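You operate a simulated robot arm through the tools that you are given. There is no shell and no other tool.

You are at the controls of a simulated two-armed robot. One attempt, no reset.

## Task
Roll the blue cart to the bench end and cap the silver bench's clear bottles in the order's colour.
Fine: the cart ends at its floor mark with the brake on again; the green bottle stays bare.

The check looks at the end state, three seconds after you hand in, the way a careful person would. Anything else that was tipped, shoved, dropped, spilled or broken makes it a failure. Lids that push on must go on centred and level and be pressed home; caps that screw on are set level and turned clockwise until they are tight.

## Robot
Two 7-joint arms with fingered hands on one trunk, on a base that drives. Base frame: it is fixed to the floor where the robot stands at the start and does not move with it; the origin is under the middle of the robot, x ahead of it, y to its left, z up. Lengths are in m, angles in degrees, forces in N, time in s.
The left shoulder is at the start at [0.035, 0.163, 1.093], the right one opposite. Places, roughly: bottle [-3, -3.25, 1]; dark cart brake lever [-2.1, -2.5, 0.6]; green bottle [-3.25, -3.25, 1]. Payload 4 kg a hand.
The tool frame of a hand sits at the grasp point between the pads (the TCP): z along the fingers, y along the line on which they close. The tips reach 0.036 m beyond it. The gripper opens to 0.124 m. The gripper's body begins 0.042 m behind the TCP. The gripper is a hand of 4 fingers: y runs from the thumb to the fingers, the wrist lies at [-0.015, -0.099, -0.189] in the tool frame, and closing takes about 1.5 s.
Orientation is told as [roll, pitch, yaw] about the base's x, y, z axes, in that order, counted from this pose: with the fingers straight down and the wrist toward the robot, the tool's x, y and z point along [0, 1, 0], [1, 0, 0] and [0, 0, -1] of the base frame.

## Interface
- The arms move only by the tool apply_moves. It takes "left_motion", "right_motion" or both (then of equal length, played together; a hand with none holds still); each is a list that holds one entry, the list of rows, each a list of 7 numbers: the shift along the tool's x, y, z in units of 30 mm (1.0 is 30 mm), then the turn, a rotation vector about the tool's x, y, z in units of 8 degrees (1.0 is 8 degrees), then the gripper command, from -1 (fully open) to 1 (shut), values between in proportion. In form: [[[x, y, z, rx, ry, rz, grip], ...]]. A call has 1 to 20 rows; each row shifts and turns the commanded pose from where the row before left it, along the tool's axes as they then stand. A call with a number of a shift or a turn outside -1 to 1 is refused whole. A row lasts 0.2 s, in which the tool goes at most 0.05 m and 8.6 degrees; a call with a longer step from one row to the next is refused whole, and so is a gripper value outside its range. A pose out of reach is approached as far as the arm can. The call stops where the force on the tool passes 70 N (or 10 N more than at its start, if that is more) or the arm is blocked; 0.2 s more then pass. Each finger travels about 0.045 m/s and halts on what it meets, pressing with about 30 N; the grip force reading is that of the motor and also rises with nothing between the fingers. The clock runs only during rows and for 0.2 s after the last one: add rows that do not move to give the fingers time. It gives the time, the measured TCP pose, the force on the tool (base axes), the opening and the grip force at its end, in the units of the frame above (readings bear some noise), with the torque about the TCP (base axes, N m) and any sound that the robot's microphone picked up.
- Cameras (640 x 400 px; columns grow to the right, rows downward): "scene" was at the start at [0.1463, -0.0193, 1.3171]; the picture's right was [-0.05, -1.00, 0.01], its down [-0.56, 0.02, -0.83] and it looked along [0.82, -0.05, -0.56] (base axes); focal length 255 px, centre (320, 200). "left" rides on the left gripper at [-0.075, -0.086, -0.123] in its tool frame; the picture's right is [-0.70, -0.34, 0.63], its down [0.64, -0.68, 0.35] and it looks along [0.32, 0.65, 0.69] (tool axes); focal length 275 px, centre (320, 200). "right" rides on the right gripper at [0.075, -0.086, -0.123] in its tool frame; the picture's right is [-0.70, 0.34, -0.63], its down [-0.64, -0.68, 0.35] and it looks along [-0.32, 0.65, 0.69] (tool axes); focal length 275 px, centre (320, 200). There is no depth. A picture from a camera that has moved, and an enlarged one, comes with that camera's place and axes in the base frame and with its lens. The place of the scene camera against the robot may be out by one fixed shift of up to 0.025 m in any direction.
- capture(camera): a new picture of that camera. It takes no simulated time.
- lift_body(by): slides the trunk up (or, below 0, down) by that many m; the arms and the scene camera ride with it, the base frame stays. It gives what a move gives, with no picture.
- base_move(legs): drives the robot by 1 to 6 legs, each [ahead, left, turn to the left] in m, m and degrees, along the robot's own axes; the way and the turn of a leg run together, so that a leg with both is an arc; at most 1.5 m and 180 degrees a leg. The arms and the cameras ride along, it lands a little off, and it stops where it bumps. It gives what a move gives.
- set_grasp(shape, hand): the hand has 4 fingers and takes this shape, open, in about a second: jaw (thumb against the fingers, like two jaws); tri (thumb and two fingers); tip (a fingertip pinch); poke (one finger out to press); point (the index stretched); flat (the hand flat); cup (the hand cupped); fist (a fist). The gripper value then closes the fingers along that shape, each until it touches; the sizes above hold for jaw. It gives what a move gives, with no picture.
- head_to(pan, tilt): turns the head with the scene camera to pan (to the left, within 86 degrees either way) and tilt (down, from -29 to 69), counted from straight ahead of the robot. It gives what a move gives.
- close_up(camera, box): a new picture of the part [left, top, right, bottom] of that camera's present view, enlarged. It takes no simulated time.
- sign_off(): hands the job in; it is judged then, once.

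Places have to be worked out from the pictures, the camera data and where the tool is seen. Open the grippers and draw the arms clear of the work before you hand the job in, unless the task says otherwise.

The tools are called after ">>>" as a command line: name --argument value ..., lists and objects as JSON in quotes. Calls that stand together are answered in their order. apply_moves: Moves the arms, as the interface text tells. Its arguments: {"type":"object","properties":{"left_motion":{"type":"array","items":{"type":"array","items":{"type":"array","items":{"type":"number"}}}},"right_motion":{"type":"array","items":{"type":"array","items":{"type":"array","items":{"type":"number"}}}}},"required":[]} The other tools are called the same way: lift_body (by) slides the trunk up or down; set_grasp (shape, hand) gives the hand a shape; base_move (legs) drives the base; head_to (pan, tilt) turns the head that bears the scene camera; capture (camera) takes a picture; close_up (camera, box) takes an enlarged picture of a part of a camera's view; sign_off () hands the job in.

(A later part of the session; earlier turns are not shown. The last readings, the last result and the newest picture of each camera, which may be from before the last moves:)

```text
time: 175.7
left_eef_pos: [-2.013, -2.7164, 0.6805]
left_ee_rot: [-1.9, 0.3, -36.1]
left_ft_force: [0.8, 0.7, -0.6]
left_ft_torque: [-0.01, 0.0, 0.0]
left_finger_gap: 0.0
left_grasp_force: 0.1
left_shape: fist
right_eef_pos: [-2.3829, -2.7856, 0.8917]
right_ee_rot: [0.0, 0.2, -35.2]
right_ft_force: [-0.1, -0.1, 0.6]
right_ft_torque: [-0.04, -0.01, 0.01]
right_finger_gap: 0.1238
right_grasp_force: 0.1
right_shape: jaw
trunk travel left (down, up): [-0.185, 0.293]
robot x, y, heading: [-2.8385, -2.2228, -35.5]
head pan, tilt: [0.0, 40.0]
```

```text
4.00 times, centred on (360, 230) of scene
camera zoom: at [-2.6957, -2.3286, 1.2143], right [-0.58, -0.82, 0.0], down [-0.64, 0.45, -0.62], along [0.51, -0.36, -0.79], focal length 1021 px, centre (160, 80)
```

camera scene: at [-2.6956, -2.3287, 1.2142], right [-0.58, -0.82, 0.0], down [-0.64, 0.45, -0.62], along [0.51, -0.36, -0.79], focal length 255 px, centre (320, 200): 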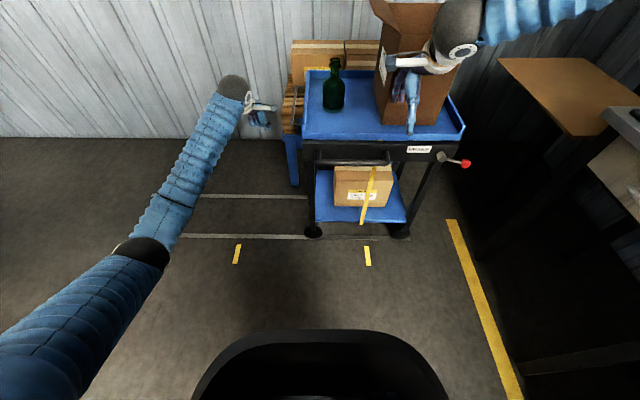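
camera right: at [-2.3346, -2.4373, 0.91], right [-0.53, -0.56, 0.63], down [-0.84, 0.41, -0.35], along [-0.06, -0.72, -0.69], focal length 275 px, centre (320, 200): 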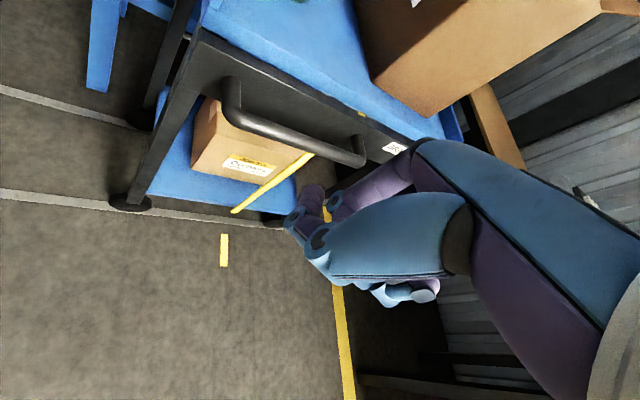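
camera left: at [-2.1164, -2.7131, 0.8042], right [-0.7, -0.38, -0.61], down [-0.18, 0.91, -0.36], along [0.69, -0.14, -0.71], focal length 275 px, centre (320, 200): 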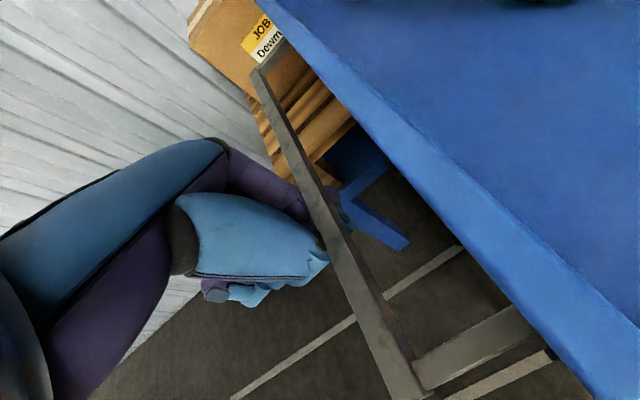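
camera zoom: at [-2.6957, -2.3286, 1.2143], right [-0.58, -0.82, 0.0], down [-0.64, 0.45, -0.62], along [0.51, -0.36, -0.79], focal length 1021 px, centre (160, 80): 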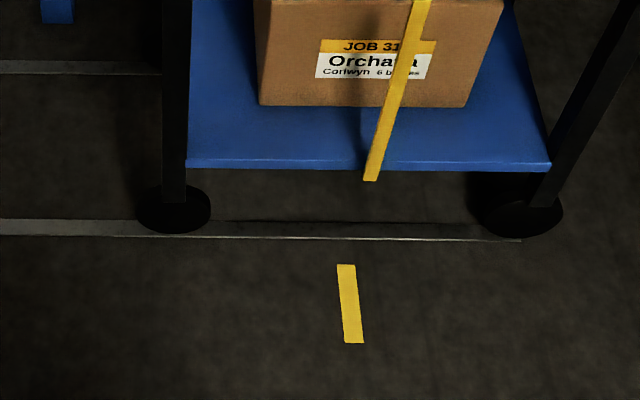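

The pointer now lines up with the third tick to within about 3 mm. I withdraw the left fist straight away from the bar and back.

>>> apply_moves --left_motion '[[[0.5, 0, 0, 0, 0, 0, -1], [0.8, 0, 0, 0, 0, 0, -1], [0.8, 0, 0, 0, 0, 0, -1], [0, -1, 0, 0, 0, 0, -1], [0, -1, 0, 0, 0, 0, -1], [0, -1, 0, 0, 0, 0, -1], [0, -1, -0.5, 0, 0, 0, -1], [0, -1, -0.5, 0, 0, 0, -1], [0, -1, -0.5, 0, 0, 0, -1], [0, -1, -0.5, 0, 0, 0, -1], [0, -1, -0.5, 0, 0, 0, -1], [0, -1, -0.5, 0, 0, 0, -1], [0, -1, -0.5, 0, 0, 0, -1]]]' --right_motion '[[[0, -1, 0, 0, 0, 0, -1], [0, -1, 0, 0, 0, 0, -1], [0, -1, 0, 0, 0, 0, -1], [0, -1, 0, 0, 0, 0, -1], [0, -1, 0, 0, 0, 0, -1], [0, 0, 0, 0, 0, 0, -1], [0, 0, 0, 0, 0, 0, -1], [0, 0, 0, 0, 0, 0, -1], [0, 0, 0, 0, 0, 0, -1], [0, 0, 0, 0, 0, 0, -1], [0, 0, 0, 0, 0, 0, -1], [0, 0, 0, 0, 0, 0, -1], [0, 0, 0, 0, 0, 0, -1]]]'

>>> close_up --camera "scene" --box '[280, 80, 480, 280]'

>>> capture --camera "right"

```text
time: 178.5
left_eef_pos: [-2.2137, -2.4848, 0.7877]
left_ee_rot: [-1.9, 0.3, -35.9]
left_ft_force: [-0.5, 0.2, -0.4]
left_ft_torque: [0.0, 0.05, -0.02]
left_finger_gap: 0.0
left_grasp_force: 0.1
left_shape: fist
right_eef_pos: [-2.504, -2.698, 0.8915]
right_ee_rot: [-0.2, 0.1, -35.2]
right_ft_force: [0.3, -0.1, -0.5]
right_ft_torque: [-0.03, -0.01, 0.03]
right_finger_gap: 0.1238
right_grasp_force: 0.0
right_shape: jaw
trunk travel left (down, up): [-0.185, 0.293]
robot x, y, heading: [-2.8359, -2.2198, -35.3]
head pan, tilt: [0.0, 40.0]
```

```text
2.00 times, centred on (380, 180) of scene
camera zoom: at [-2.6957, -2.3279, 1.2144], right [-0.58, -0.82, 0.0], down [-0.64, 0.45, -0.62], along [0.51, -0.36, -0.79], focal length 510 px, centre (200, 240)
```

zoom: 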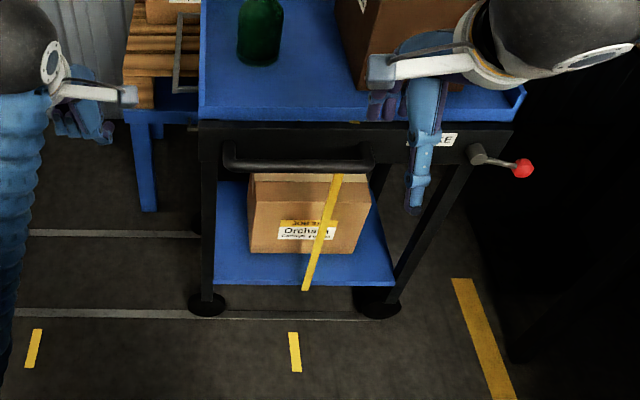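

```text
taken
camera right: at [-2.5307, -2.5869, 1.0148], right [-0.12, -0.76, 0.63], down [-0.93, -0.13, -0.34], along [0.35, -0.63, -0.69], focal length 275 px, centre (320, 200)
```

right: 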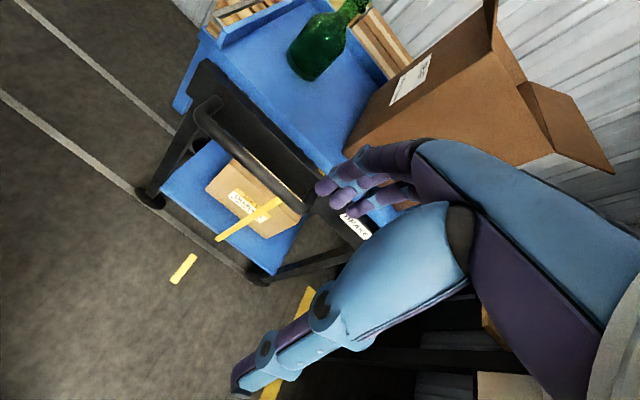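

The cart stays on its mark. I shift the base a little left and swing the right hand over toward the brake lever, tilting its fingers forward.

>>> base_move --legs '[[0, 0.1, 0]]'

>>> apply_moves --right_motion '[[[-1, 0, 0, -1, 0, 0, 0], [-1, 0, 0, -1, 0, 0, 1], [-1, 0, 0, -1, 0, 0, 1], [-1, 0, 0, -1, 0, 0, 1], [-1, 0, 0, -1, 0, 0, 1], [-1, 0, 0, -1, 0, 0, 1], [-1, 0, 0, -1, 0, 0, 1], [-1, 0, 0, -0.5, 0, 0, 1], [-1, 0, 0, 0, 0, 0, 1], [-1, 0, 0, 0, 0, 0, 1], [-1, 0, 0, 0, 0, 0, 1], [-1, 0, 0, 0, 0, 0, 1], [-1, 0, 0, 0, 0, 0, 1], [-1, 0, 0, 0, 0, 0, 1], [-0.3, 0, 0, 0, 0, 0, 1]]]'

>>> capture --camera "right"

>>> head_to --pan -30 --tilt 35

>>> capture --camera "scene"

```text
time: 179.7
left_eef_pos: [-2.157, -2.4038, 0.7873]
left_ee_rot: [-2.0, 0.3, -36.0]
left_ft_force: [0.0, -0.3, -0.3]
left_ft_torque: [-0.01, 0.03, -0.01]
left_finger_gap: 0.0
left_grasp_force: 0.1
left_shape: fist
right_eef_pos: [-2.4472, -2.6168, 0.8928]
right_ee_rot: [-0.2, 0.2, -35.1]
right_ft_force: [0.2, -0.1, 0.5]
right_ft_torque: [-0.05, 0.01, 0.01]
right_finger_gap: 0.1237
right_grasp_force: 0.0
right_shape: jaw
trunk travel left (down, up): [-0.185, 0.293]
robot x, y, heading: [-2.7844, -2.1394, -35.3]
head pan, tilt: [0.0, 40.0]
```

```text
time: 182.8
left_eef_pos: [-2.158, -2.4046, 0.7871]
left_ee_rot: [-1.8, 0.4, -36.0]
left_ft_force: [0.1, 0.2, -0.1]
left_ft_torque: [-0.01, 0.01, 0.0]
left_finger_gap: 0.0
left_grasp_force: 0.2
left_shape: fist
right_eef_pos: [-2.6532, -3.0075, 0.8948]
right_ee_rot: [-0.1, -59.8, -35.0]
right_ft_force: [-0.7, 0.5, 0.4]
right_ft_torque: [0.03, 0.03, 0.03]
right_finger_gap: 0.0
right_grasp_force: 30.0
right_shape: jaw
right hand out of reach, approached as far as the arm can: row 1, 2, 3, 4
trunk travel left (down, up): [-0.185, 0.293]
robot x, y, heading: [-2.783, -2.1403, -35.4]
head pan, tilt: [0.0, 40.0]
```

```text
taken
camera right: at [-2.7321, -2.8591, 0.883], right [-0.71, -0.35, 0.61], down [-0.41, -0.5, -0.76], along [0.57, -0.79, 0.22], focal length 275 px, centre (320, 200)
```

right: 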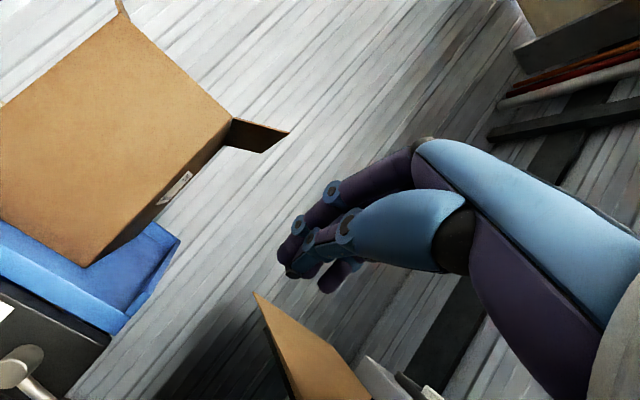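

```text
time: 183.8
left_eef_pos: [-2.1571, -2.4054, 0.7872]
left_ee_rot: [-1.8, 0.3, -36.0]
left_ft_force: [-0.6, 0.9, 0.6]
left_ft_torque: [-0.02, -0.02, -0.01]
left_finger_gap: 0.0001
left_grasp_force: 0.2
left_shape: fist
right_eef_pos: [-2.6535, -3.008, 0.8945]
right_ee_rot: [-0.2, -59.9, -35.1]
right_ft_force: [-0.2, 0.1, -0.4]
right_ft_torque: [-0.02, 0.03, 0.0]
right_finger_gap: 0.0001
right_grasp_force: 29.8
right_shape: jaw
trunk travel left (down, up): [-0.185, 0.293]
robot x, y, heading: [-2.7781, -2.1398, -35.3]
head pan, tilt: [-30.0, 35.0]
```

```text
taken
camera scene: at [-2.6699, -2.2794, 1.2235], right [-0.9, -0.43, 0.1], down [-0.37, 0.61, -0.7], along [0.24, -0.67, -0.71], focal length 255 px, centre (320, 200)
```

scene: 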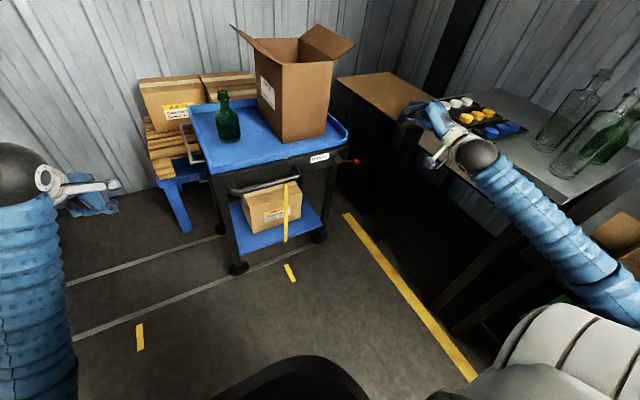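

The hand is to the right of the lever with closed fingers pointing forward-down. I bring the fingertips to just above the red ball.

>>> apply_moves --right_motion '[[[0.05, -0.295, 0.95, 0, 0, 0, 1], [0.05, -0.295, 0.95, 0, 0, 0, 1], [0.05, -0.295, 0.95, 0, 0, 0, 1], [0.05, -0.295, 0.95, 0, 0, 0, 1], [0.05, -0.295, 0.95, 0, 0, 0, 1], [0.05, -0.295, 0.95, 0, 0, 0, 1], [0.05, -0.295, 0.95, 0, 0, 0, 1], [0.05, -0.295, 0.95, 0, 0, 0, 1]]]'

>>> capture --camera "right"

>>> close_up --camera "scene" --box '[280, 80, 440, 230]'

```text
time: 185.6
left_eef_pos: [-2.1579, -2.4045, 0.7861]
left_ee_rot: [-1.9, 0.3, -36.0]
left_ft_force: [-0.7, 0.7, 0.4]
left_ft_torque: [0.0, -0.01, 0.03]
left_finger_gap: 0.0001
left_grasp_force: 0.0
left_shape: fist
right_eef_pos: [-2.5133, -3.0918, 0.7171]
right_ee_rot: [-0.2, -59.8, -35.1]
right_ft_force: [0.9, -0.3, 0.0]
right_ft_torque: [0.01, -0.03, -0.05]
right_finger_gap: 0.0001
right_grasp_force: 30.2
right_shape: jaw
trunk travel left (down, up): [-0.185, 0.293]
robot x, y, heading: [-2.7834, -2.1414, -35.7]
head pan, tilt: [-30.0, 35.0]
```

```text
taken
camera right: at [-2.5918, -2.9435, 0.7052], right [-0.71, -0.35, 0.61], down [-0.41, -0.5, -0.76], along [0.57, -0.79, 0.21], focal length 275 px, centre (320, 200)
```

right: 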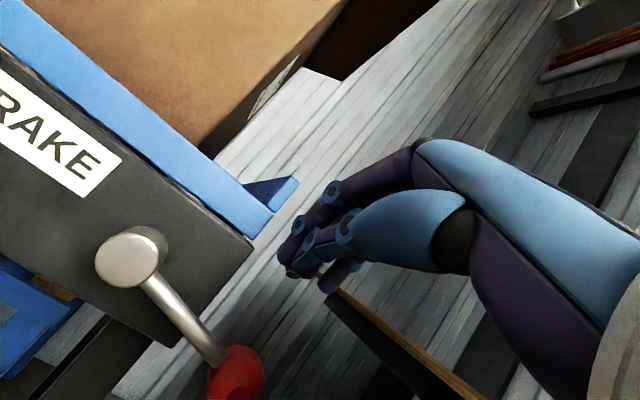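

```text
2.67 times, centred on (360, 155) of scene
camera zoom: at [-2.6698, -2.2797, 1.2234], right [-0.9, -0.43, 0.1], down [-0.37, 0.61, -0.7], along [0.24, -0.67, -0.71], focal length 680 px, centre (213, 320)
```

zoom: 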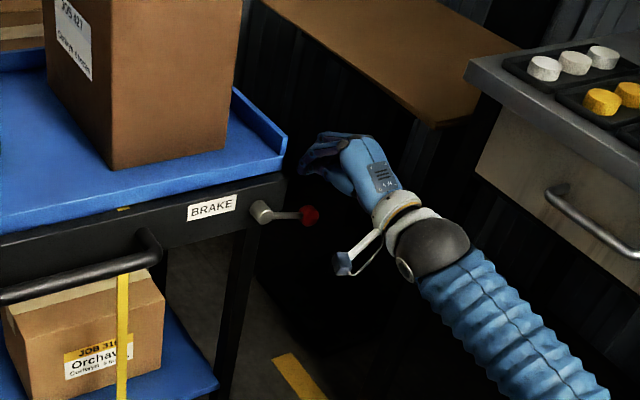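

The ball is just below the fingertips. I press it down along its arc, first half.

>>> apply_moves --right_motion '[[[-0.1, -0.629, 0.363, 0, 0, 0, 1], [-0.1, -0.629, 0.363, 0, 0, 0, 1], [0.01, -0.361, 0.208, 0, 0, 0, 1], [0.07, -0.358, 0.207, 0, 0, 0, 1], [0.127, -0.346, 0.2, 0, 0, 0, 1], [0.18, -0.326, 0.188, 0, 0, 0, 1]]]'

>>> capture --camera "right"

>>> close_up --camera "scene" --box '[280, 80, 440, 230]'

```text
time: 187.0
left_eef_pos: [-2.1574, -2.4046, 0.7863]
left_ee_rot: [-1.8, 0.3, -36.0]
left_ft_force: [-0.2, -0.1, 0.4]
left_ft_torque: [0.03, -0.02, -0.03]
left_finger_gap: 0.0
left_grasp_force: 0.0
left_shape: fist
right_eef_pos: [-2.5111, -3.0867, 0.6273]
right_ee_rot: [-0.1, -59.8, -35.1]
right_ft_force: [1.9, -0.7, 1.3]
right_ft_torque: [-0.01, -0.07, 0.0]
right_finger_gap: 0.0001
right_grasp_force: 29.6
right_shape: jaw
trunk travel left (down, up): [-0.185, 0.293]
robot x, y, heading: [-2.7825, -2.1414, -35.2]
head pan, tilt: [-30.0, 35.0]
```

```text
taken
camera right: at [-2.5888, -2.9377, 0.6149], right [-0.71, -0.35, 0.61], down [-0.41, -0.5, -0.76], along [0.57, -0.79, 0.21], focal length 275 px, centre (320, 200)
```

right: 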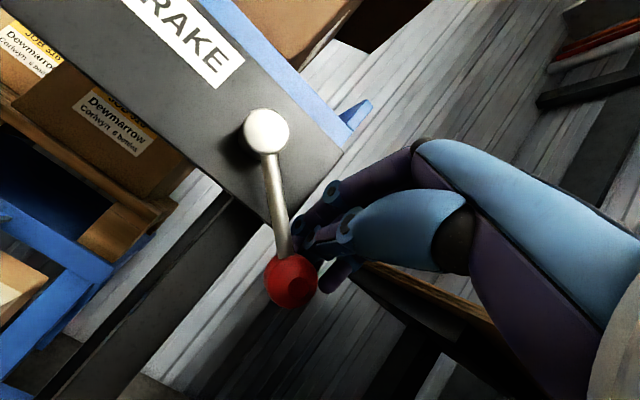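

```text
2.67 times, centred on (360, 155) of scene
camera zoom: at [-2.6698, -2.2794, 1.2235], right [-0.9, -0.43, 0.1], down [-0.37, 0.61, -0.7], along [0.24, -0.67, -0.71], focal length 680 px, centre (213, 320)
```

zoom: 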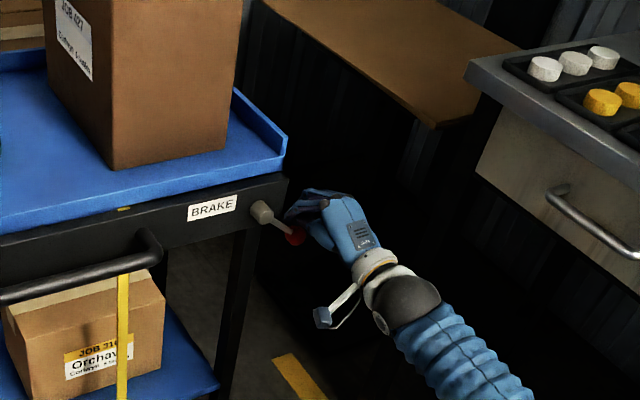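

The lever is swinging down under light pressure. I continue the arc to the hanging position.

>>> apply_moves --right_motion '[[[0.23, -0.303, 0.175, 0, 0, 0, 1], [0.277, -0.271, 0.157, 0, 0, 0, 1], [0.32, -0.234, 0.135, 0, 0, 0, 1], [0.353, -0.196, 0.113, 0, 0, 0, 1], [0.38, -0.15, 0.087, 0, 0, 0, 1], [0.4, -0.104, 0.06, 0, 0, 0, 1]]]'

>>> capture --camera "right"

>>> close_up --camera "scene" --box '[280, 80, 440, 230]'

```text
time: 188.4
left_eef_pos: [-2.1598, -2.4066, 0.7891]
left_ee_rot: [-1.8, 0.2, -36.2]
left_ft_force: [-0.9, -0.2, 0.1]
left_ft_torque: [0.01, 0.0, -0.02]
left_finger_gap: 0.0001
left_grasp_force: 0.1
left_shape: fist
right_eef_pos: [-2.4859, -3.0425, 0.5847]
right_ee_rot: [-0.1, -60.0, -35.5]
right_ft_force: [-47.7, -32.1, 10.0]
right_ft_torque: [1.04, -1.67, 0.04]
right_finger_gap: 0.0
right_grasp_force: 29.9
right_shape: jaw
trunk travel left (down, up): [-0.185, 0.293]
robot x, y, heading: [-2.7849, -2.1348, -35.5]
head pan, tilt: [-30.0, 35.0]
```

```text
taken
camera right: at [-2.5619, -2.8939, 0.5726], right [-0.71, -0.34, 0.61], down [-0.41, -0.5, -0.76], along [0.57, -0.8, 0.22], focal length 275 px, centre (320, 200)
```

right: 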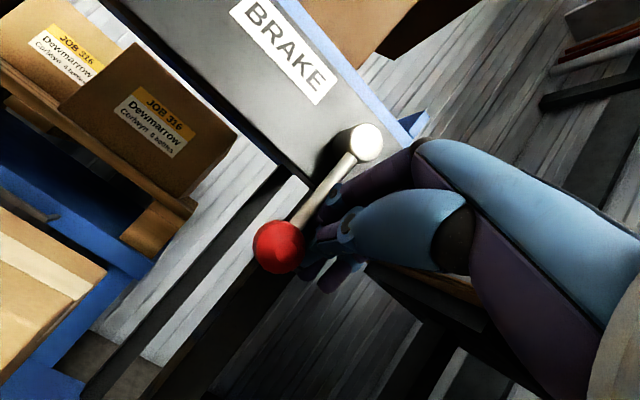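

```text
2.67 times, centred on (360, 155) of scene
camera zoom: at [-2.6736, -2.281, 1.2237], right [-0.9, -0.42, 0.1], down [-0.36, 0.61, -0.7], along [0.23, -0.67, -0.71], focal length 680 px, centre (213, 320)
```

zoom: 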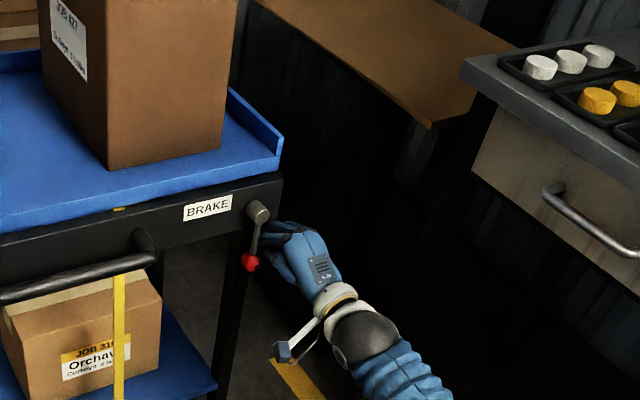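

The lever hangs straight down at its stop with about 54 N back-force, so the brake is set. I relieve the push and check the pointer again.

>>> apply_moves --right_motion '[[[-0.5, 0, 0, 0, 0, 0, 1], [-0.5, 0, -0.3, 0, 0, 0, 1], [-0.3, 0, -1, 0, 0, 0, 1], [0, 0, -1, 0, 0, 0, 1], [0, 0, -1, 0, 0, 0, 1], [0, 0, -1, 0, 0, 0, 0], [0, 0, -1, 0, 0, 0, -1], [0, 0, -1, 0, 0, 0, -1]]]'

>>> head_to --pan 0 --tilt 40

>>> capture --camera "scene"

>>> close_up --camera "scene" --box '[340, 150, 480, 280]'

>>> capture --camera "right"

```text
time: 190.2
left_eef_pos: [-2.1579, -2.4038, 0.7871]
left_ee_rot: [-1.8, 0.3, -36.0]
left_ft_force: [-1.2, -0.2, -0.4]
left_ft_torque: [0.02, 0.03, 0.0]
left_finger_gap: 0.0001
left_grasp_force: 0.0
left_shape: fist
right_eef_pos: [-2.6329, -2.9746, 0.6779]
right_ee_rot: [-0.2, -59.9, -35.0]
right_ft_force: [0.2, 0.2, -0.2]
right_ft_torque: [0.04, 0.0, 0.01]
right_finger_gap: 0.0464
right_grasp_force: 0.1
right_shape: jaw
trunk travel left (down, up): [-0.185, 0.293]
robot x, y, heading: [-2.7809, -2.1398, -35.1]
head pan, tilt: [-30.0, 35.0]
```

```text
time: 191.2
left_eef_pos: [-2.1566, -2.4045, 0.7873]
left_ee_rot: [-1.7, 0.3, -36.0]
left_ft_force: [0.1, 0.0, -0.4]
left_ft_torque: [0.01, 0.03, -0.01]
left_finger_gap: 0.0
left_grasp_force: 0.1
left_shape: fist
right_eef_pos: [-2.6324, -2.9749, 0.6775]
right_ee_rot: [0.0, -60.0, -35.1]
right_ft_force: [0.2, -1.0, -0.5]
right_ft_torque: [0.02, -0.05, -0.02]
right_finger_gap: 0.1235
right_grasp_force: 0.1
right_shape: jaw
trunk travel left (down, up): [-0.185, 0.293]
robot x, y, heading: [-2.7804, -2.1419, -34.9]
head pan, tilt: [0.0, 40.0]
```

```text
taken
camera scene: at [-2.6389, -2.2475, 1.2143], right [-0.58, -0.82, 0.0], down [-0.64, 0.45, -0.62], along [0.51, -0.36, -0.79], focal length 255 px, centre (320, 200)
```

scene: 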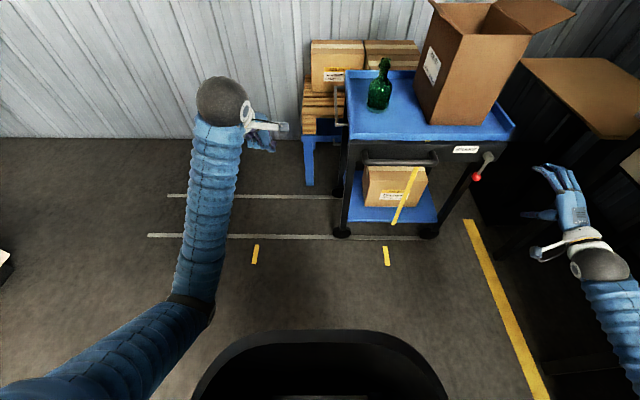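

```text
3.08 times, centred on (410, 215) of scene
camera zoom: at [-2.6389, -2.2475, 1.2143], right [-0.58, -0.82, 0.0], down [-0.64, 0.45, -0.62], along [0.51, -0.36, -0.79], focal length 785 px, centre (43, 154)
```

zoom: 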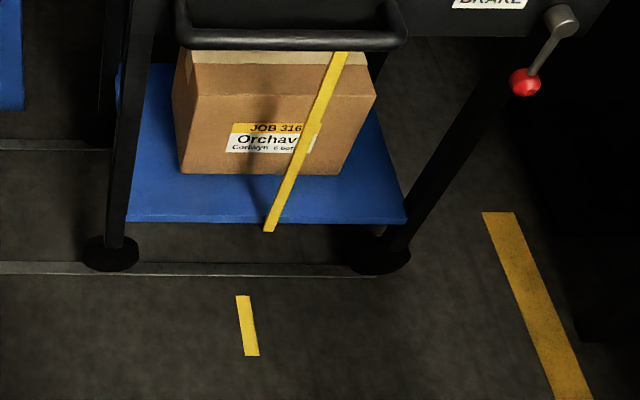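

```text
taken
camera right: at [-2.7112, -2.8263, 0.6654], right [-0.71, -0.35, 0.61], down [-0.41, -0.5, -0.76], along [0.57, -0.79, 0.21], focal length 275 px, centre (320, 200)
```

right: 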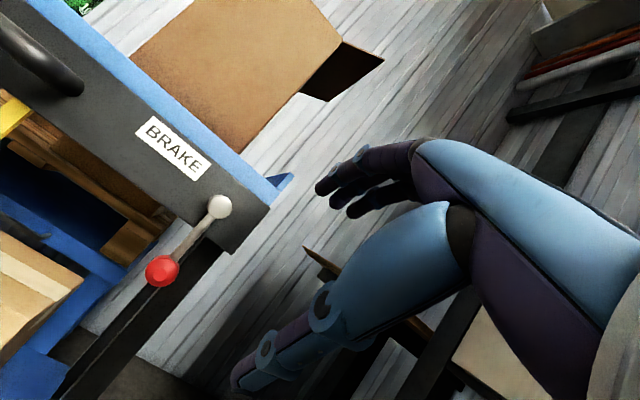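

Pointer and tick agree within 2 mm and the lever hangs straight down, so the cart is parked and braked. Now I retract the right hand and prepare to turn to the bench.

>>> apply_moves --right_motion '[[[0.8, -0.5, -0.866, 0, 0, 0, -1], [0.8, -0.5, -0.866, 0, 0, 0, -1], [0.8, -0.5, -0.866, 0, 0, 0, -1], [0.8, -0.5, -0.866, 0, 0, 0, -1], [0.8, -0.5, -0.866, 0, 0, 0, -1], [0.8, -0.5, -0.866, 0, 0, 0, -1], [0.8, 0, 0, 1, 0, 0, -1], [0.8, 0, 0, 1, 0, 0, -1], [0, 0, 0, 1, 0, 0, -1], [0, 0, 0, 1, 0, 0, -1], [0, 0, 0, 1, 0, 0, -1], [0, 0, 0, 1, 0, 0, -1], [0, 0, 0, 1, 0, 0, -1], [0, 0, 0, 0.5, 0, 0, -1]]]' --left_motion '[[[0, -0.5, -1, 0, 0, 0, -1], [0, -0.5, -1, 0, 0, 0, -1], [0, -0.5, -1, 0, 0, 0, -1], [0, -0.5, -1, 0, 0, 0, -1], [0, -0.5, -1, 0, 0, 0, -1], [0, 0, -1, 0, 0, 0, -1], [0, 0, -1, 0, 0, 0, -1], [0, 0, -1, 0, 0, 0, -1], [0, 0, 0, 0, 0, 0, -1], [0, 0, 0, 0, 0, 0, -1], [0, 0, 0, 0, 0, 0, -1], [0, 0, 0, 0, 0, 0, -1], [0, 0, 0, 0, 0, 0, -1], [0, 0, 0, 0, 0, 0, -1]]]'

>>> base_move --legs '[[-0.05, 0.65, 0]]'

>>> set_grasp --hand "left" --shape "jaw"

```text
time: 194.2
left_eef_pos: [-2.2131, -2.3547, 1.0247]
left_ee_rot: [-1.9, 0.3, -36.0]
left_ft_force: [-0.2, 0.8, 0.7]
left_ft_torque: [0.02, -0.01, 0.03]
left_finger_gap: 0.0
left_grasp_force: 0.2
left_shape: fist
right_eef_pos: [-2.6638, -2.7468, 0.6467]
right_ee_rot: [0.0, 0.2, -35.2]
right_ft_force: [-0.3, -0.2, 0.1]
right_ft_torque: [-0.02, 0.01, -0.02]
right_finger_gap: 0.1237
right_grasp_force: 0.1
right_shape: jaw
right hand out of reach, approached as far as the arm can: row 8, 9, 10, 11
trunk travel left (down, up): [-0.185, 0.293]
robot x, y, heading: [-2.7814, -2.1396, -35.3]
head pan, tilt: [0.0, 40.0]
```

```text
time: 197.8
left_eef_pos: [-1.8789, -1.7964, 1.025]
left_ee_rot: [-1.9, 0.3, -36.4]
left_ft_force: [-0.9, 0.4, -0.1]
left_ft_torque: [-0.05, 0.01, 0.05]
left_finger_gap: 0.0001
left_grasp_force: 0.1
left_shape: fist
right_eef_pos: [-2.3296, -2.1856, 0.647]
right_ee_rot: [-0.1, 0.2, -35.6]
right_ft_force: [0.0, 0.5, 0.9]
right_ft_torque: [-0.03, 0.03, 0.0]
right_finger_gap: 0.1236
right_grasp_force: 0.1
right_shape: jaw
trunk travel left (down, up): [-0.185, 0.293]
robot x, y, heading: [-2.4446, -1.5787, -35.6]
head pan, tilt: [0.0, 40.0]
```

```text
time: 198.7
left_eef_pos: [-1.8782, -1.7955, 1.0242]
left_ee_rot: [-1.8, 0.4, -36.4]
left_ft_force: [0.7, 0.2, 0.1]
left_ft_torque: [-0.01, -0.01, -0.03]
left_finger_gap: 0.1239
left_grasp_force: 0.1
left_shape: jaw
right_eef_pos: [-2.3304, -2.1861, 0.6471]
right_ee_rot: [0.0, 0.0, -35.4]
right_ft_force: [0.8, -0.7, 0.1]
right_ft_torque: [-0.01, -0.01, 0.0]
right_finger_gap: 0.1239
right_grasp_force: 0.1
right_shape: jaw
trunk travel left (down, up): [-0.185, 0.293]
robot x, y, heading: [-2.4435, -1.5777, -35.8]
head pan, tilt: [0.0, 40.0]
```

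I turn right to face the bench and raise the trunk for a good view over it.

>>> base_move --legs '[[0, 0, -89]]'

>>> lift_body --by 0.25

>>> head_to --pan 0 --tilt 25

>>> capture --camera "scene"

```text
time: 202.8
left_eef_pos: [-2.6485, -2.1499, 1.0238]
left_ee_rot: [-1.8, 0.3, -124.8]
left_ft_force: [0.1, -0.8, -0.7]
left_ft_torque: [0.0, -0.01, 0.01]
left_finger_gap: 0.1235
left_grasp_force: 0.0
left_shape: jaw
right_eef_pos: [-3.0497, -1.7063, 0.6476]
right_ee_rot: [0.0, 0.1, -123.9]
right_ft_force: [0.8, 0.5, -0.6]
right_ft_torque: [0.02, -0.02, -0.01]
right_finger_gap: 0.1238
right_grasp_force: 0.2
right_shape: jaw
trunk travel left (down, up): [-0.185, 0.293]
robot x, y, heading: [-2.4455, -1.578, -124.0]
head pan, tilt: [0.0, 40.0]
```

```text
time: 205.4
left_eef_pos: [-2.6472, -2.1487, 1.2749]
left_ee_rot: [-1.8, 0.3, -124.7]
left_ft_force: [0.4, 0.9, 0.1]
left_ft_torque: [0.0, 0.02, -0.01]
left_finger_gap: 0.1238
left_grasp_force: 0.0
left_shape: jaw
right_eef_pos: [-3.0494, -1.7074, 0.8983]
right_ee_rot: [0.0, 0.2, -124.0]
right_ft_force: [-0.8, 0.1, 0.4]
right_ft_torque: [0.0, -0.01, -0.02]
right_finger_gap: 0.1237
right_grasp_force: 0.1
right_shape: jaw
trunk travel left (down, up): [-0.435, 0.043]
robot x, y, heading: [-2.4425, -1.5754, -123.8]
head pan, tilt: [0.0, 40.0]
```

```text
time: 206.2
left_eef_pos: [-2.648, -2.1499, 1.2749]
left_ee_rot: [-1.9, 0.2, -124.9]
left_ft_force: [0.6, 0.2, -0.7]
left_ft_torque: [0.0, -0.03, 0.03]
left_finger_gap: 0.1238
left_grasp_force: 0.1
left_shape: jaw
right_eef_pos: [-3.0498, -1.7078, 0.8966]
right_ee_rot: [-0.2, 0.2, -124.0]
right_ft_force: [-0.7, 0.5, 0.3]
right_ft_torque: [-0.02, -0.04, 0.0]
right_finger_gap: 0.1238
right_grasp_force: 0.0
right_shape: jaw
trunk travel left (down, up): [-0.435, 0.043]
robot x, y, heading: [-2.442, -1.5788, -124.1]
head pan, tilt: [0.0, 25.0]
```

```text
taken
camera scene: at [-2.4805, -1.662, 1.5173], right [-0.83, 0.56, 0.0], down [0.24, 0.35, -0.9], along [-0.51, -0.75, -0.43], focal length 255 px, centre (320, 200)
```

scene: 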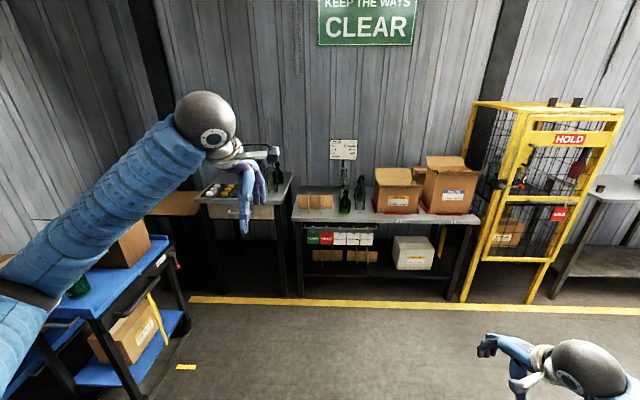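

The view over both benches is good. I drive toward the silver bench, keeping clear of the parked cart.

>>> base_move --legs '[[0.6, 0.18, -0.9]]'

>>> head_to --pan 12 --tilt 30

>>> capture --camera "scene"

>>> capture --camera "left"

```text
time: 209.7
left_eef_pos: [-2.8559, -2.744, 1.2744]
left_ee_rot: [-1.8, 0.2, -125.9]
left_ft_force: [-0.2, -0.1, -0.6]
left_ft_torque: [-0.01, -0.02, 0.02]
left_finger_gap: 0.1236
left_grasp_force: 0.2
left_shape: jaw
right_eef_pos: [-3.2485, -2.2957, 0.8967]
right_ee_rot: [-0.1, 0.2, -125.1]
right_ft_force: [1.2, -0.4, -0.7]
right_ft_torque: [0.01, -0.03, 0.02]
right_finger_gap: 0.1242
right_grasp_force: 0.1
right_shape: jaw
trunk travel left (down, up): [-0.435, 0.043]
robot x, y, heading: [-2.6407, -2.1746, -125.2]
head pan, tilt: [0.0, 25.0]
```

```text
time: 210.5
left_eef_pos: [-2.855, -2.7425, 1.2753]
left_ee_rot: [-1.8, 0.3, -125.9]
left_ft_force: [0.3, -0.6, 0.3]
left_ft_torque: [-0.01, 0.0, -0.01]
left_finger_gap: 0.1236
left_grasp_force: 0.1
left_shape: jaw
right_eef_pos: [-3.2486, -2.294, 0.8972]
right_ee_rot: [-0.1, 0.1, -125.1]
right_ft_force: [0.4, 0.7, 1.1]
right_ft_torque: [0.0, 0.02, -0.02]
right_finger_gap: 0.1239
right_grasp_force: 0.1
right_shape: jaw
trunk travel left (down, up): [-0.435, 0.043]
robot x, y, heading: [-2.6424, -2.1747, -125.1]
head pan, tilt: [12.0, 30.0]
```

```text
taken
camera scene: at [-2.6609, -2.2661, 1.5095], right [-0.92, 0.39, 0.0], down [0.2, 0.46, -0.86], along [-0.34, -0.79, -0.5], focal length 255 px, centre (320, 200)
```

scene: 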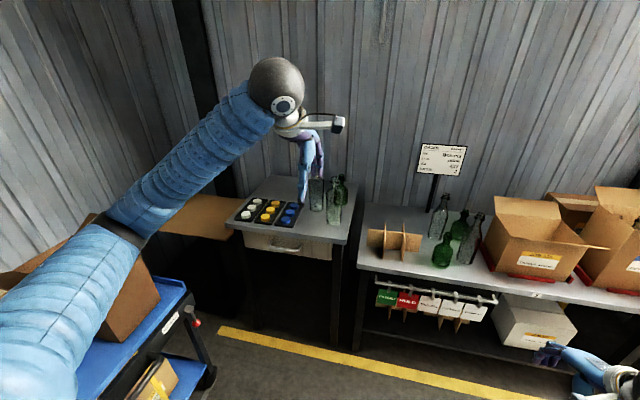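

```text
taken
camera left: at [-2.8642, -2.6333, 1.3995], right [-0.38, 0.7, -0.61], down [0.91, 0.18, -0.36], along [-0.14, -0.7, -0.7], focal length 275 px, centre (320, 200)
```

left: 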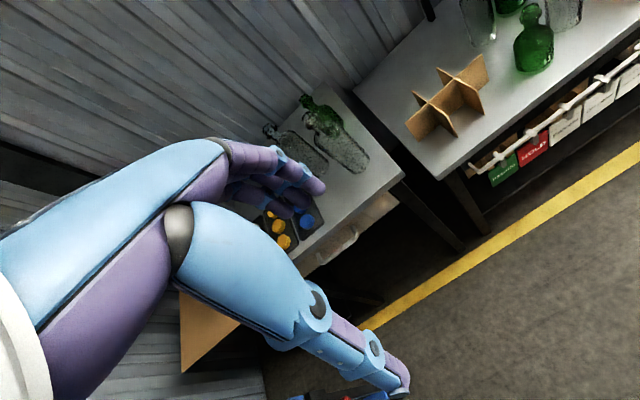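

I enlarge the bench: cap trays and bottles.

>>> close_up --camera "scene" --box '[225, 165, 365, 255]'

>>> close_up --camera "left" --box '[220, 70, 420, 270]'

>>> close_up --camera "scene" --box '[360, 130, 500, 330]'

```text
4.44 times, centred on (295, 210) of scene
camera zoom: at [-2.6609, -2.2661, 1.5095], right [-0.92, 0.39, 0.0], down [0.2, 0.46, -0.86], along [-0.34, -0.79, -0.5], focal length 1134 px, centre (431, 156)
```

zoom: 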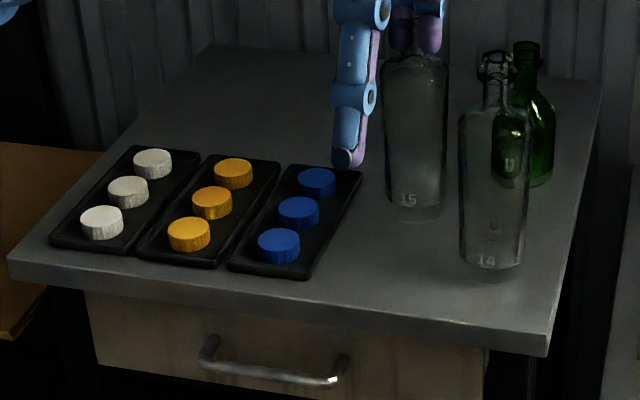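

```text
2.00 times, centred on (320, 170) of left
camera zoom: at [-2.8642, -2.6333, 1.3995], right [-0.38, 0.7, -0.61], down [0.91, 0.18, -0.36], along [-0.14, -0.7, -0.7], focal length 551 px, centre (320, 260)
```

zoom: 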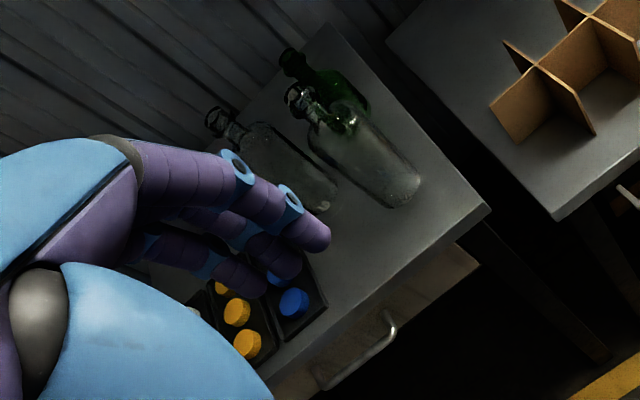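

```text
2.00 times, centred on (430, 230) of scene
camera zoom: at [-2.6609, -2.2661, 1.5095], right [-0.92, 0.39, 0.0], down [0.2, 0.46, -0.86], along [-0.34, -0.79, -0.5], focal length 510 px, centre (100, 140)
```

zoom: 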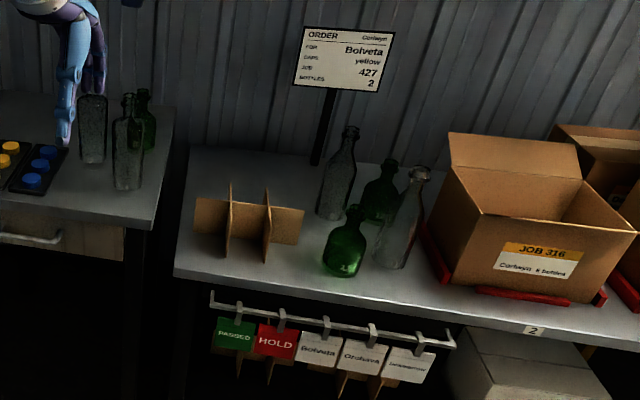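

The bench carries trays with three white, three yellow and three blue caps, clear bottles 15 and 14, and a green one behind. I move 0.2 m closer and look at the caps and necks in detail with the left hand's camera.

>>> base_move --legs '[[0.2, 0, 0]]'

>>> apply_moves --left_motion '[[[1, 0, 0, 0, 0, 0, -1], [1, 0, 0, 0, 0, 0, -1], [1, 0, 0, 0, 0, 0, -1], [1, 0, 0, 0, 0, 0, -1], [1, 0, 0, 0, 0, 0, -1], [1, 0, 0, 0, 0, 0, -1]]]'

>>> capture --camera "left"

>>> head_to --pan 15 --tilt 35

>>> capture --camera "scene"

```text
time: 212.1
left_eef_pos: [-2.9704, -2.9064, 1.2732]
left_ee_rot: [-1.9, 0.4, -125.8]
left_ft_force: [-0.2, -0.6, -1.3]
left_ft_torque: [0.01, 0.0, -0.03]
left_finger_gap: 0.1237
left_grasp_force: 0.0
left_shape: jaw
right_eef_pos: [-3.3642, -2.4575, 0.8968]
right_ee_rot: [-0.1, 0.2, -125.1]
right_ft_force: [0.4, -0.5, -0.4]
right_ft_torque: [0.0, -0.02, -0.01]
right_finger_gap: 0.1238
right_grasp_force: 0.1
right_shape: jaw
trunk travel left (down, up): [-0.435, 0.043]
robot x, y, heading: [-2.753, -2.3409, -125.1]
head pan, tilt: [12.0, 30.0]
```

```text
time: 213.4
left_eef_pos: [-2.8227, -3.0099, 1.2688]
left_ee_rot: [-1.9, 0.3, -126.0]
left_ft_force: [-0.2, 0.1, 0.2]
left_ft_torque: [-0.01, -0.01, 0.02]
left_finger_gap: 0.1235
left_grasp_force: 0.1
left_shape: jaw
right_eef_pos: [-3.3621, -2.4556, 0.8968]
right_ee_rot: [-0.1, 0.1, -125.1]
right_ft_force: [-0.1, 0.1, -0.2]
right_ft_torque: [0.0, -0.02, 0.01]
right_finger_gap: 0.124
right_grasp_force: 0.0
right_shape: jaw
trunk travel left (down, up): [-0.435, 0.043]
robot x, y, heading: [-2.7539, -2.3365, -125.1]
head pan, tilt: [12.0, 30.0]
```

```text
taken
camera left: at [-2.8321, -2.9011, 1.3938], right [-0.38, 0.7, -0.61], down [0.91, 0.18, -0.36], along [-0.14, -0.69, -0.71], focal length 275 px, centre (320, 200)
```

left: 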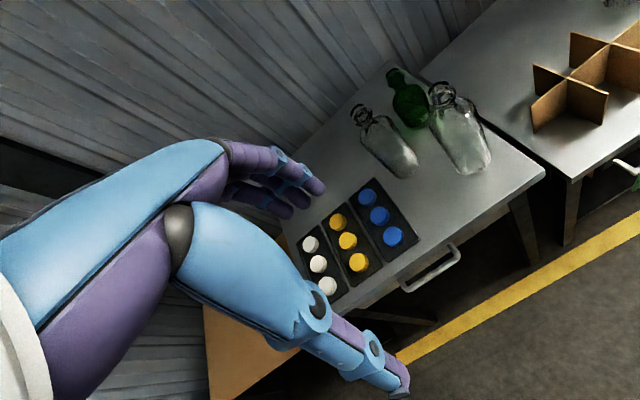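

```text
time: 214.1
left_eef_pos: [-2.8239, -3.0097, 1.2691]
left_ee_rot: [-1.8, 0.3, -125.9]
left_ft_force: [-0.2, 0.6, 1.1]
left_ft_torque: [-0.02, -0.05, 0.01]
left_finger_gap: 0.1237
left_grasp_force: 0.1
left_shape: jaw
right_eef_pos: [-3.3636, -2.4571, 0.8964]
right_ee_rot: [0.0, 0.2, -125.1]
right_ft_force: [0.1, -1.2, 0.3]
right_ft_torque: [0.01, -0.03, 0.03]
right_finger_gap: 0.1239
right_grasp_force: 0.0
right_shape: jaw
trunk travel left (down, up): [-0.435, 0.043]
robot x, y, heading: [-2.7607, -2.3373, -125.2]
head pan, tilt: [15.0, 35.0]
```

```text
taken
camera scene: at [-2.7705, -2.4287, 1.5017], right [-0.94, 0.34, 0.0], down [0.2, 0.54, -0.82], along [-0.28, -0.77, -0.58], focal length 255 px, centre (320, 200)
```

scene: 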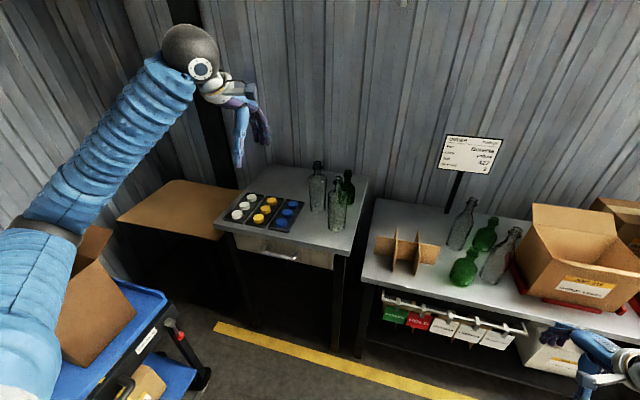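

I enlarge caps and bottle necks from both cameras.

>>> close_up --camera "left" --box '[290, 60, 500, 300]'

>>> close_up --camera "left" --box '[340, 60, 500, 180]'

>>> close_up --camera "scene" --box '[220, 150, 370, 250]'

>>> close_up --camera "scene" --box '[430, 130, 530, 200]'

```text
1.67 times, centred on (395, 180) of left
camera zoom: at [-2.8336, -2.9011, 1.394], right [-0.38, 0.7, -0.61], down [0.91, 0.18, -0.36], along [-0.14, -0.7, -0.71], focal length 459 px, centre (195, 233)
```

zoom: 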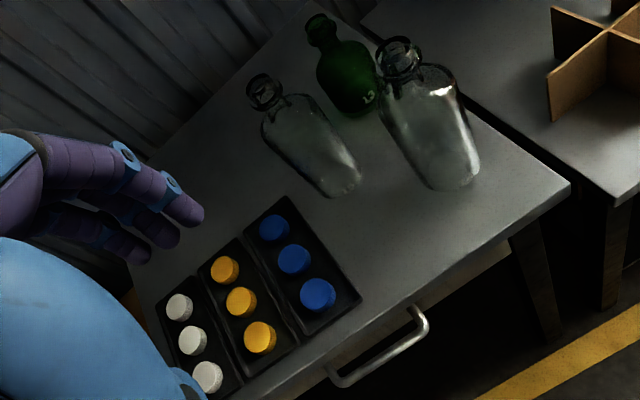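

```text
3.33 times, centred on (420, 120) of left
camera zoom: at [-2.8336, -2.9011, 1.394], right [-0.38, 0.7, -0.61], down [0.91, 0.18, -0.36], along [-0.14, -0.7, -0.71], focal length 918 px, centre (-13, 467)
```

zoom: 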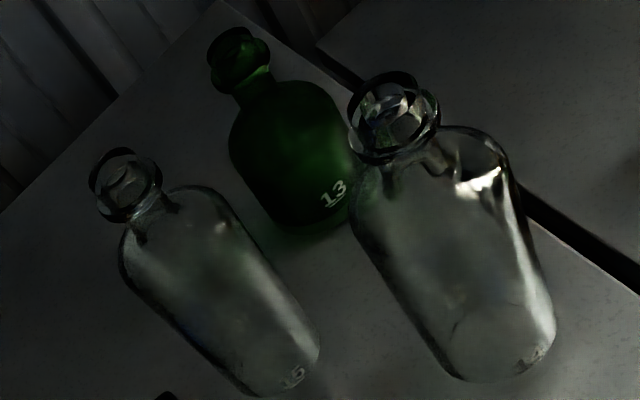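

```text
4.00 times, centred on (295, 200) of scene
camera zoom: at [-2.7705, -2.4287, 1.5017], right [-0.94, 0.34, 0.0], down [0.2, 0.54, -0.82], along [-0.28, -0.77, -0.58], focal length 1021 px, centre (420, 200)
```

zoom: 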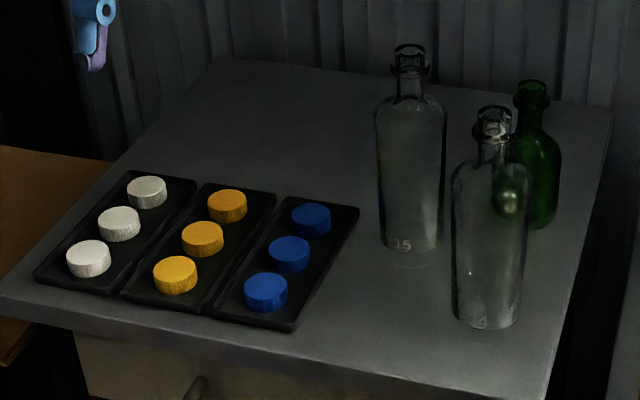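

```text
5.71 times, centred on (480, 165) of scene
camera zoom: at [-2.7705, -2.4287, 1.5017], right [-0.94, 0.34, 0.0], down [0.2, 0.54, -0.82], along [-0.28, -0.77, -0.58], focal length 1458 px, centre (-594, 400)
```

zoom: 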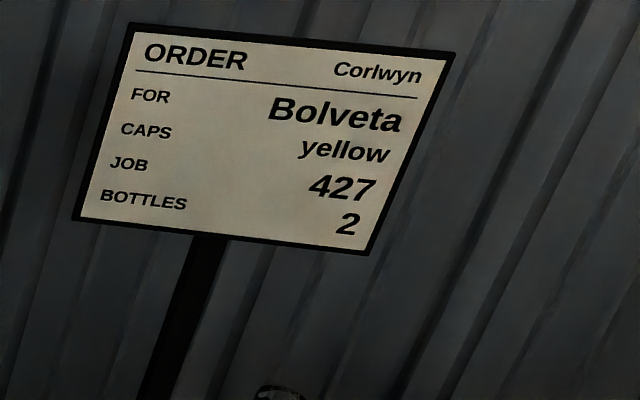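

The order confirms yellow caps for two bottles. I move the left hand over the yellow caps to see cap and neck details from near.

>>> apply_moves --left_motion '[[[0.7, 0.8, 0.6, 0, 0, 0, -1], [0.7, 0.8, 0.6, 0, 0, 0, -1], [0.7, 0.8, 0.6, 0, 0, 0, -1], [0.7, 0.8, 0.6, 0, 0, 0, -1], [0.7, 0.8, 0.6, 0, 0, 0, -1], [0.7, 0.8, 0.6, 0, 0, 0, -1]]]'

>>> capture --camera "left"

>>> close_up --camera "left" --box '[300, 40, 540, 260]'

```text
time: 215.5
left_eef_pos: [-2.8087, -3.2006, 1.1536]
left_ee_rot: [-1.8, 0.2, -126.0]
left_ft_force: [-0.4, -0.9, -0.8]
left_ft_torque: [-0.02, 0.01, 0.0]
left_finger_gap: 0.1239
left_grasp_force: 0.0
left_shape: jaw
right_eef_pos: [-3.363, -2.4573, 0.8971]
right_ee_rot: [-0.2, 0.2, -125.1]
right_ft_force: [-0.7, -0.8, 0.4]
right_ft_torque: [0.0, 0.0, 0.01]
right_finger_gap: 0.1236
right_grasp_force: 0.1
right_shape: jaw
trunk travel left (down, up): [-0.435, 0.043]
robot x, y, heading: [-2.7538, -2.3362, -124.7]
head pan, tilt: [15.0, 35.0]
```

```text
taken
camera left: at [-2.8178, -3.0917, 1.2789], right [-0.38, 0.7, -0.61], down [0.91, 0.18, -0.36], along [-0.14, -0.69, -0.71], focal length 275 px, centre (320, 200)
```

left: 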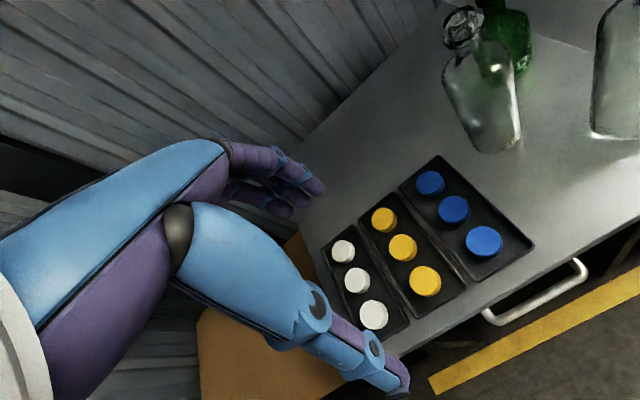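

```text
1.82 times, centred on (420, 150) of left
camera zoom: at [-2.8178, -3.0917, 1.2789], right [-0.38, 0.7, -0.61], down [0.91, 0.18, -0.36], along [-0.14, -0.69, -0.71], focal length 500 px, centre (138, 291)
```

zoom: 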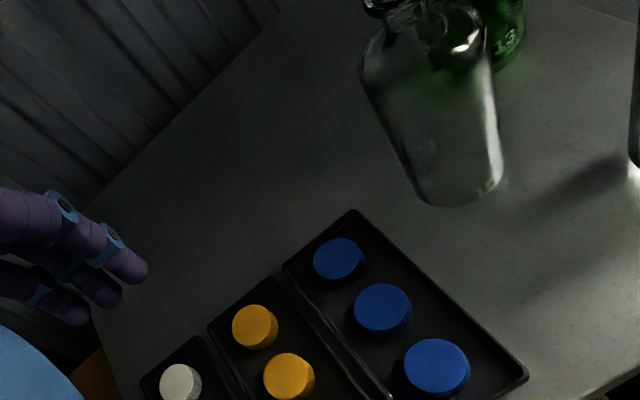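

I enlarge the neck of bottle 15 and the caps further.

>>> close_up --camera "left" --box '[430, 0, 540, 80]'

>>> close_up --camera "left" --box '[360, 190, 460, 310]'

>>> close_up --camera "scene" --box '[300, 150, 370, 210]'

```text
5.00 times, centred on (485, 40) of left
camera zoom: at [-2.8178, -3.0917, 1.2789], right [-0.38, 0.7, -0.61], down [0.91, 0.18, -0.36], along [-0.14, -0.69, -0.71], focal length 1376 px, centre (-505, 1000)
```

zoom: 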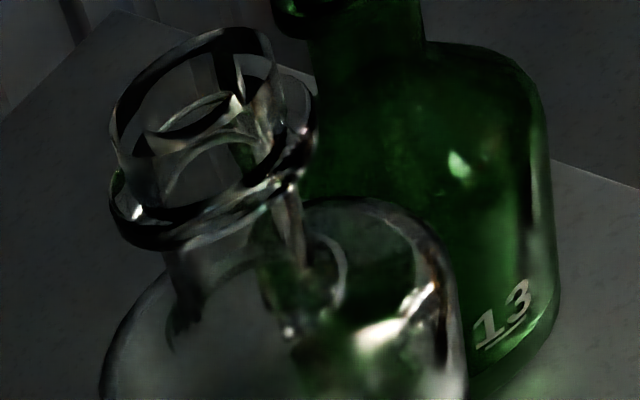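

```text
3.33 times, centred on (410, 250) of left
camera zoom: at [-2.8178, -3.0917, 1.2789], right [-0.38, 0.7, -0.61], down [0.91, 0.18, -0.36], along [-0.14, -0.69, -0.71], focal length 918 px, centre (20, 33)
```

zoom: 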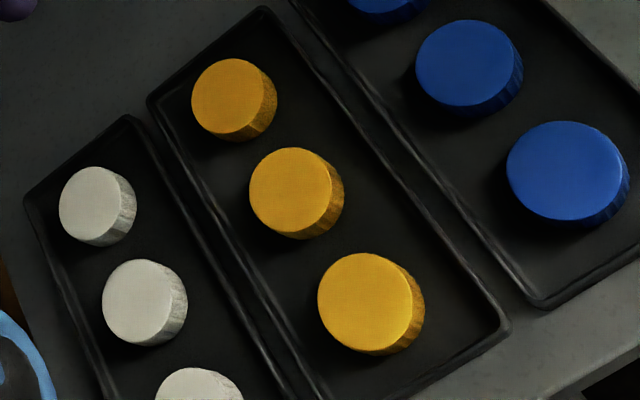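

```text
6.67 times, centred on (335, 180) of scene
camera zoom: at [-2.77, -2.4298, 1.5016], right [-0.94, 0.34, 0.0], down [0.2, 0.54, -0.82], along [-0.28, -0.77, -0.58], focal length 1701 px, centre (220, 333)
```

zoom: 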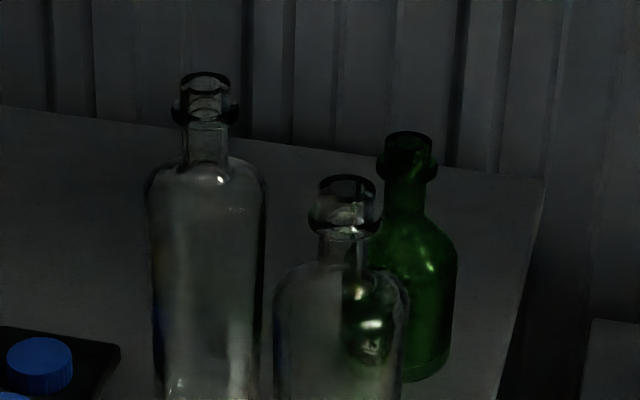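

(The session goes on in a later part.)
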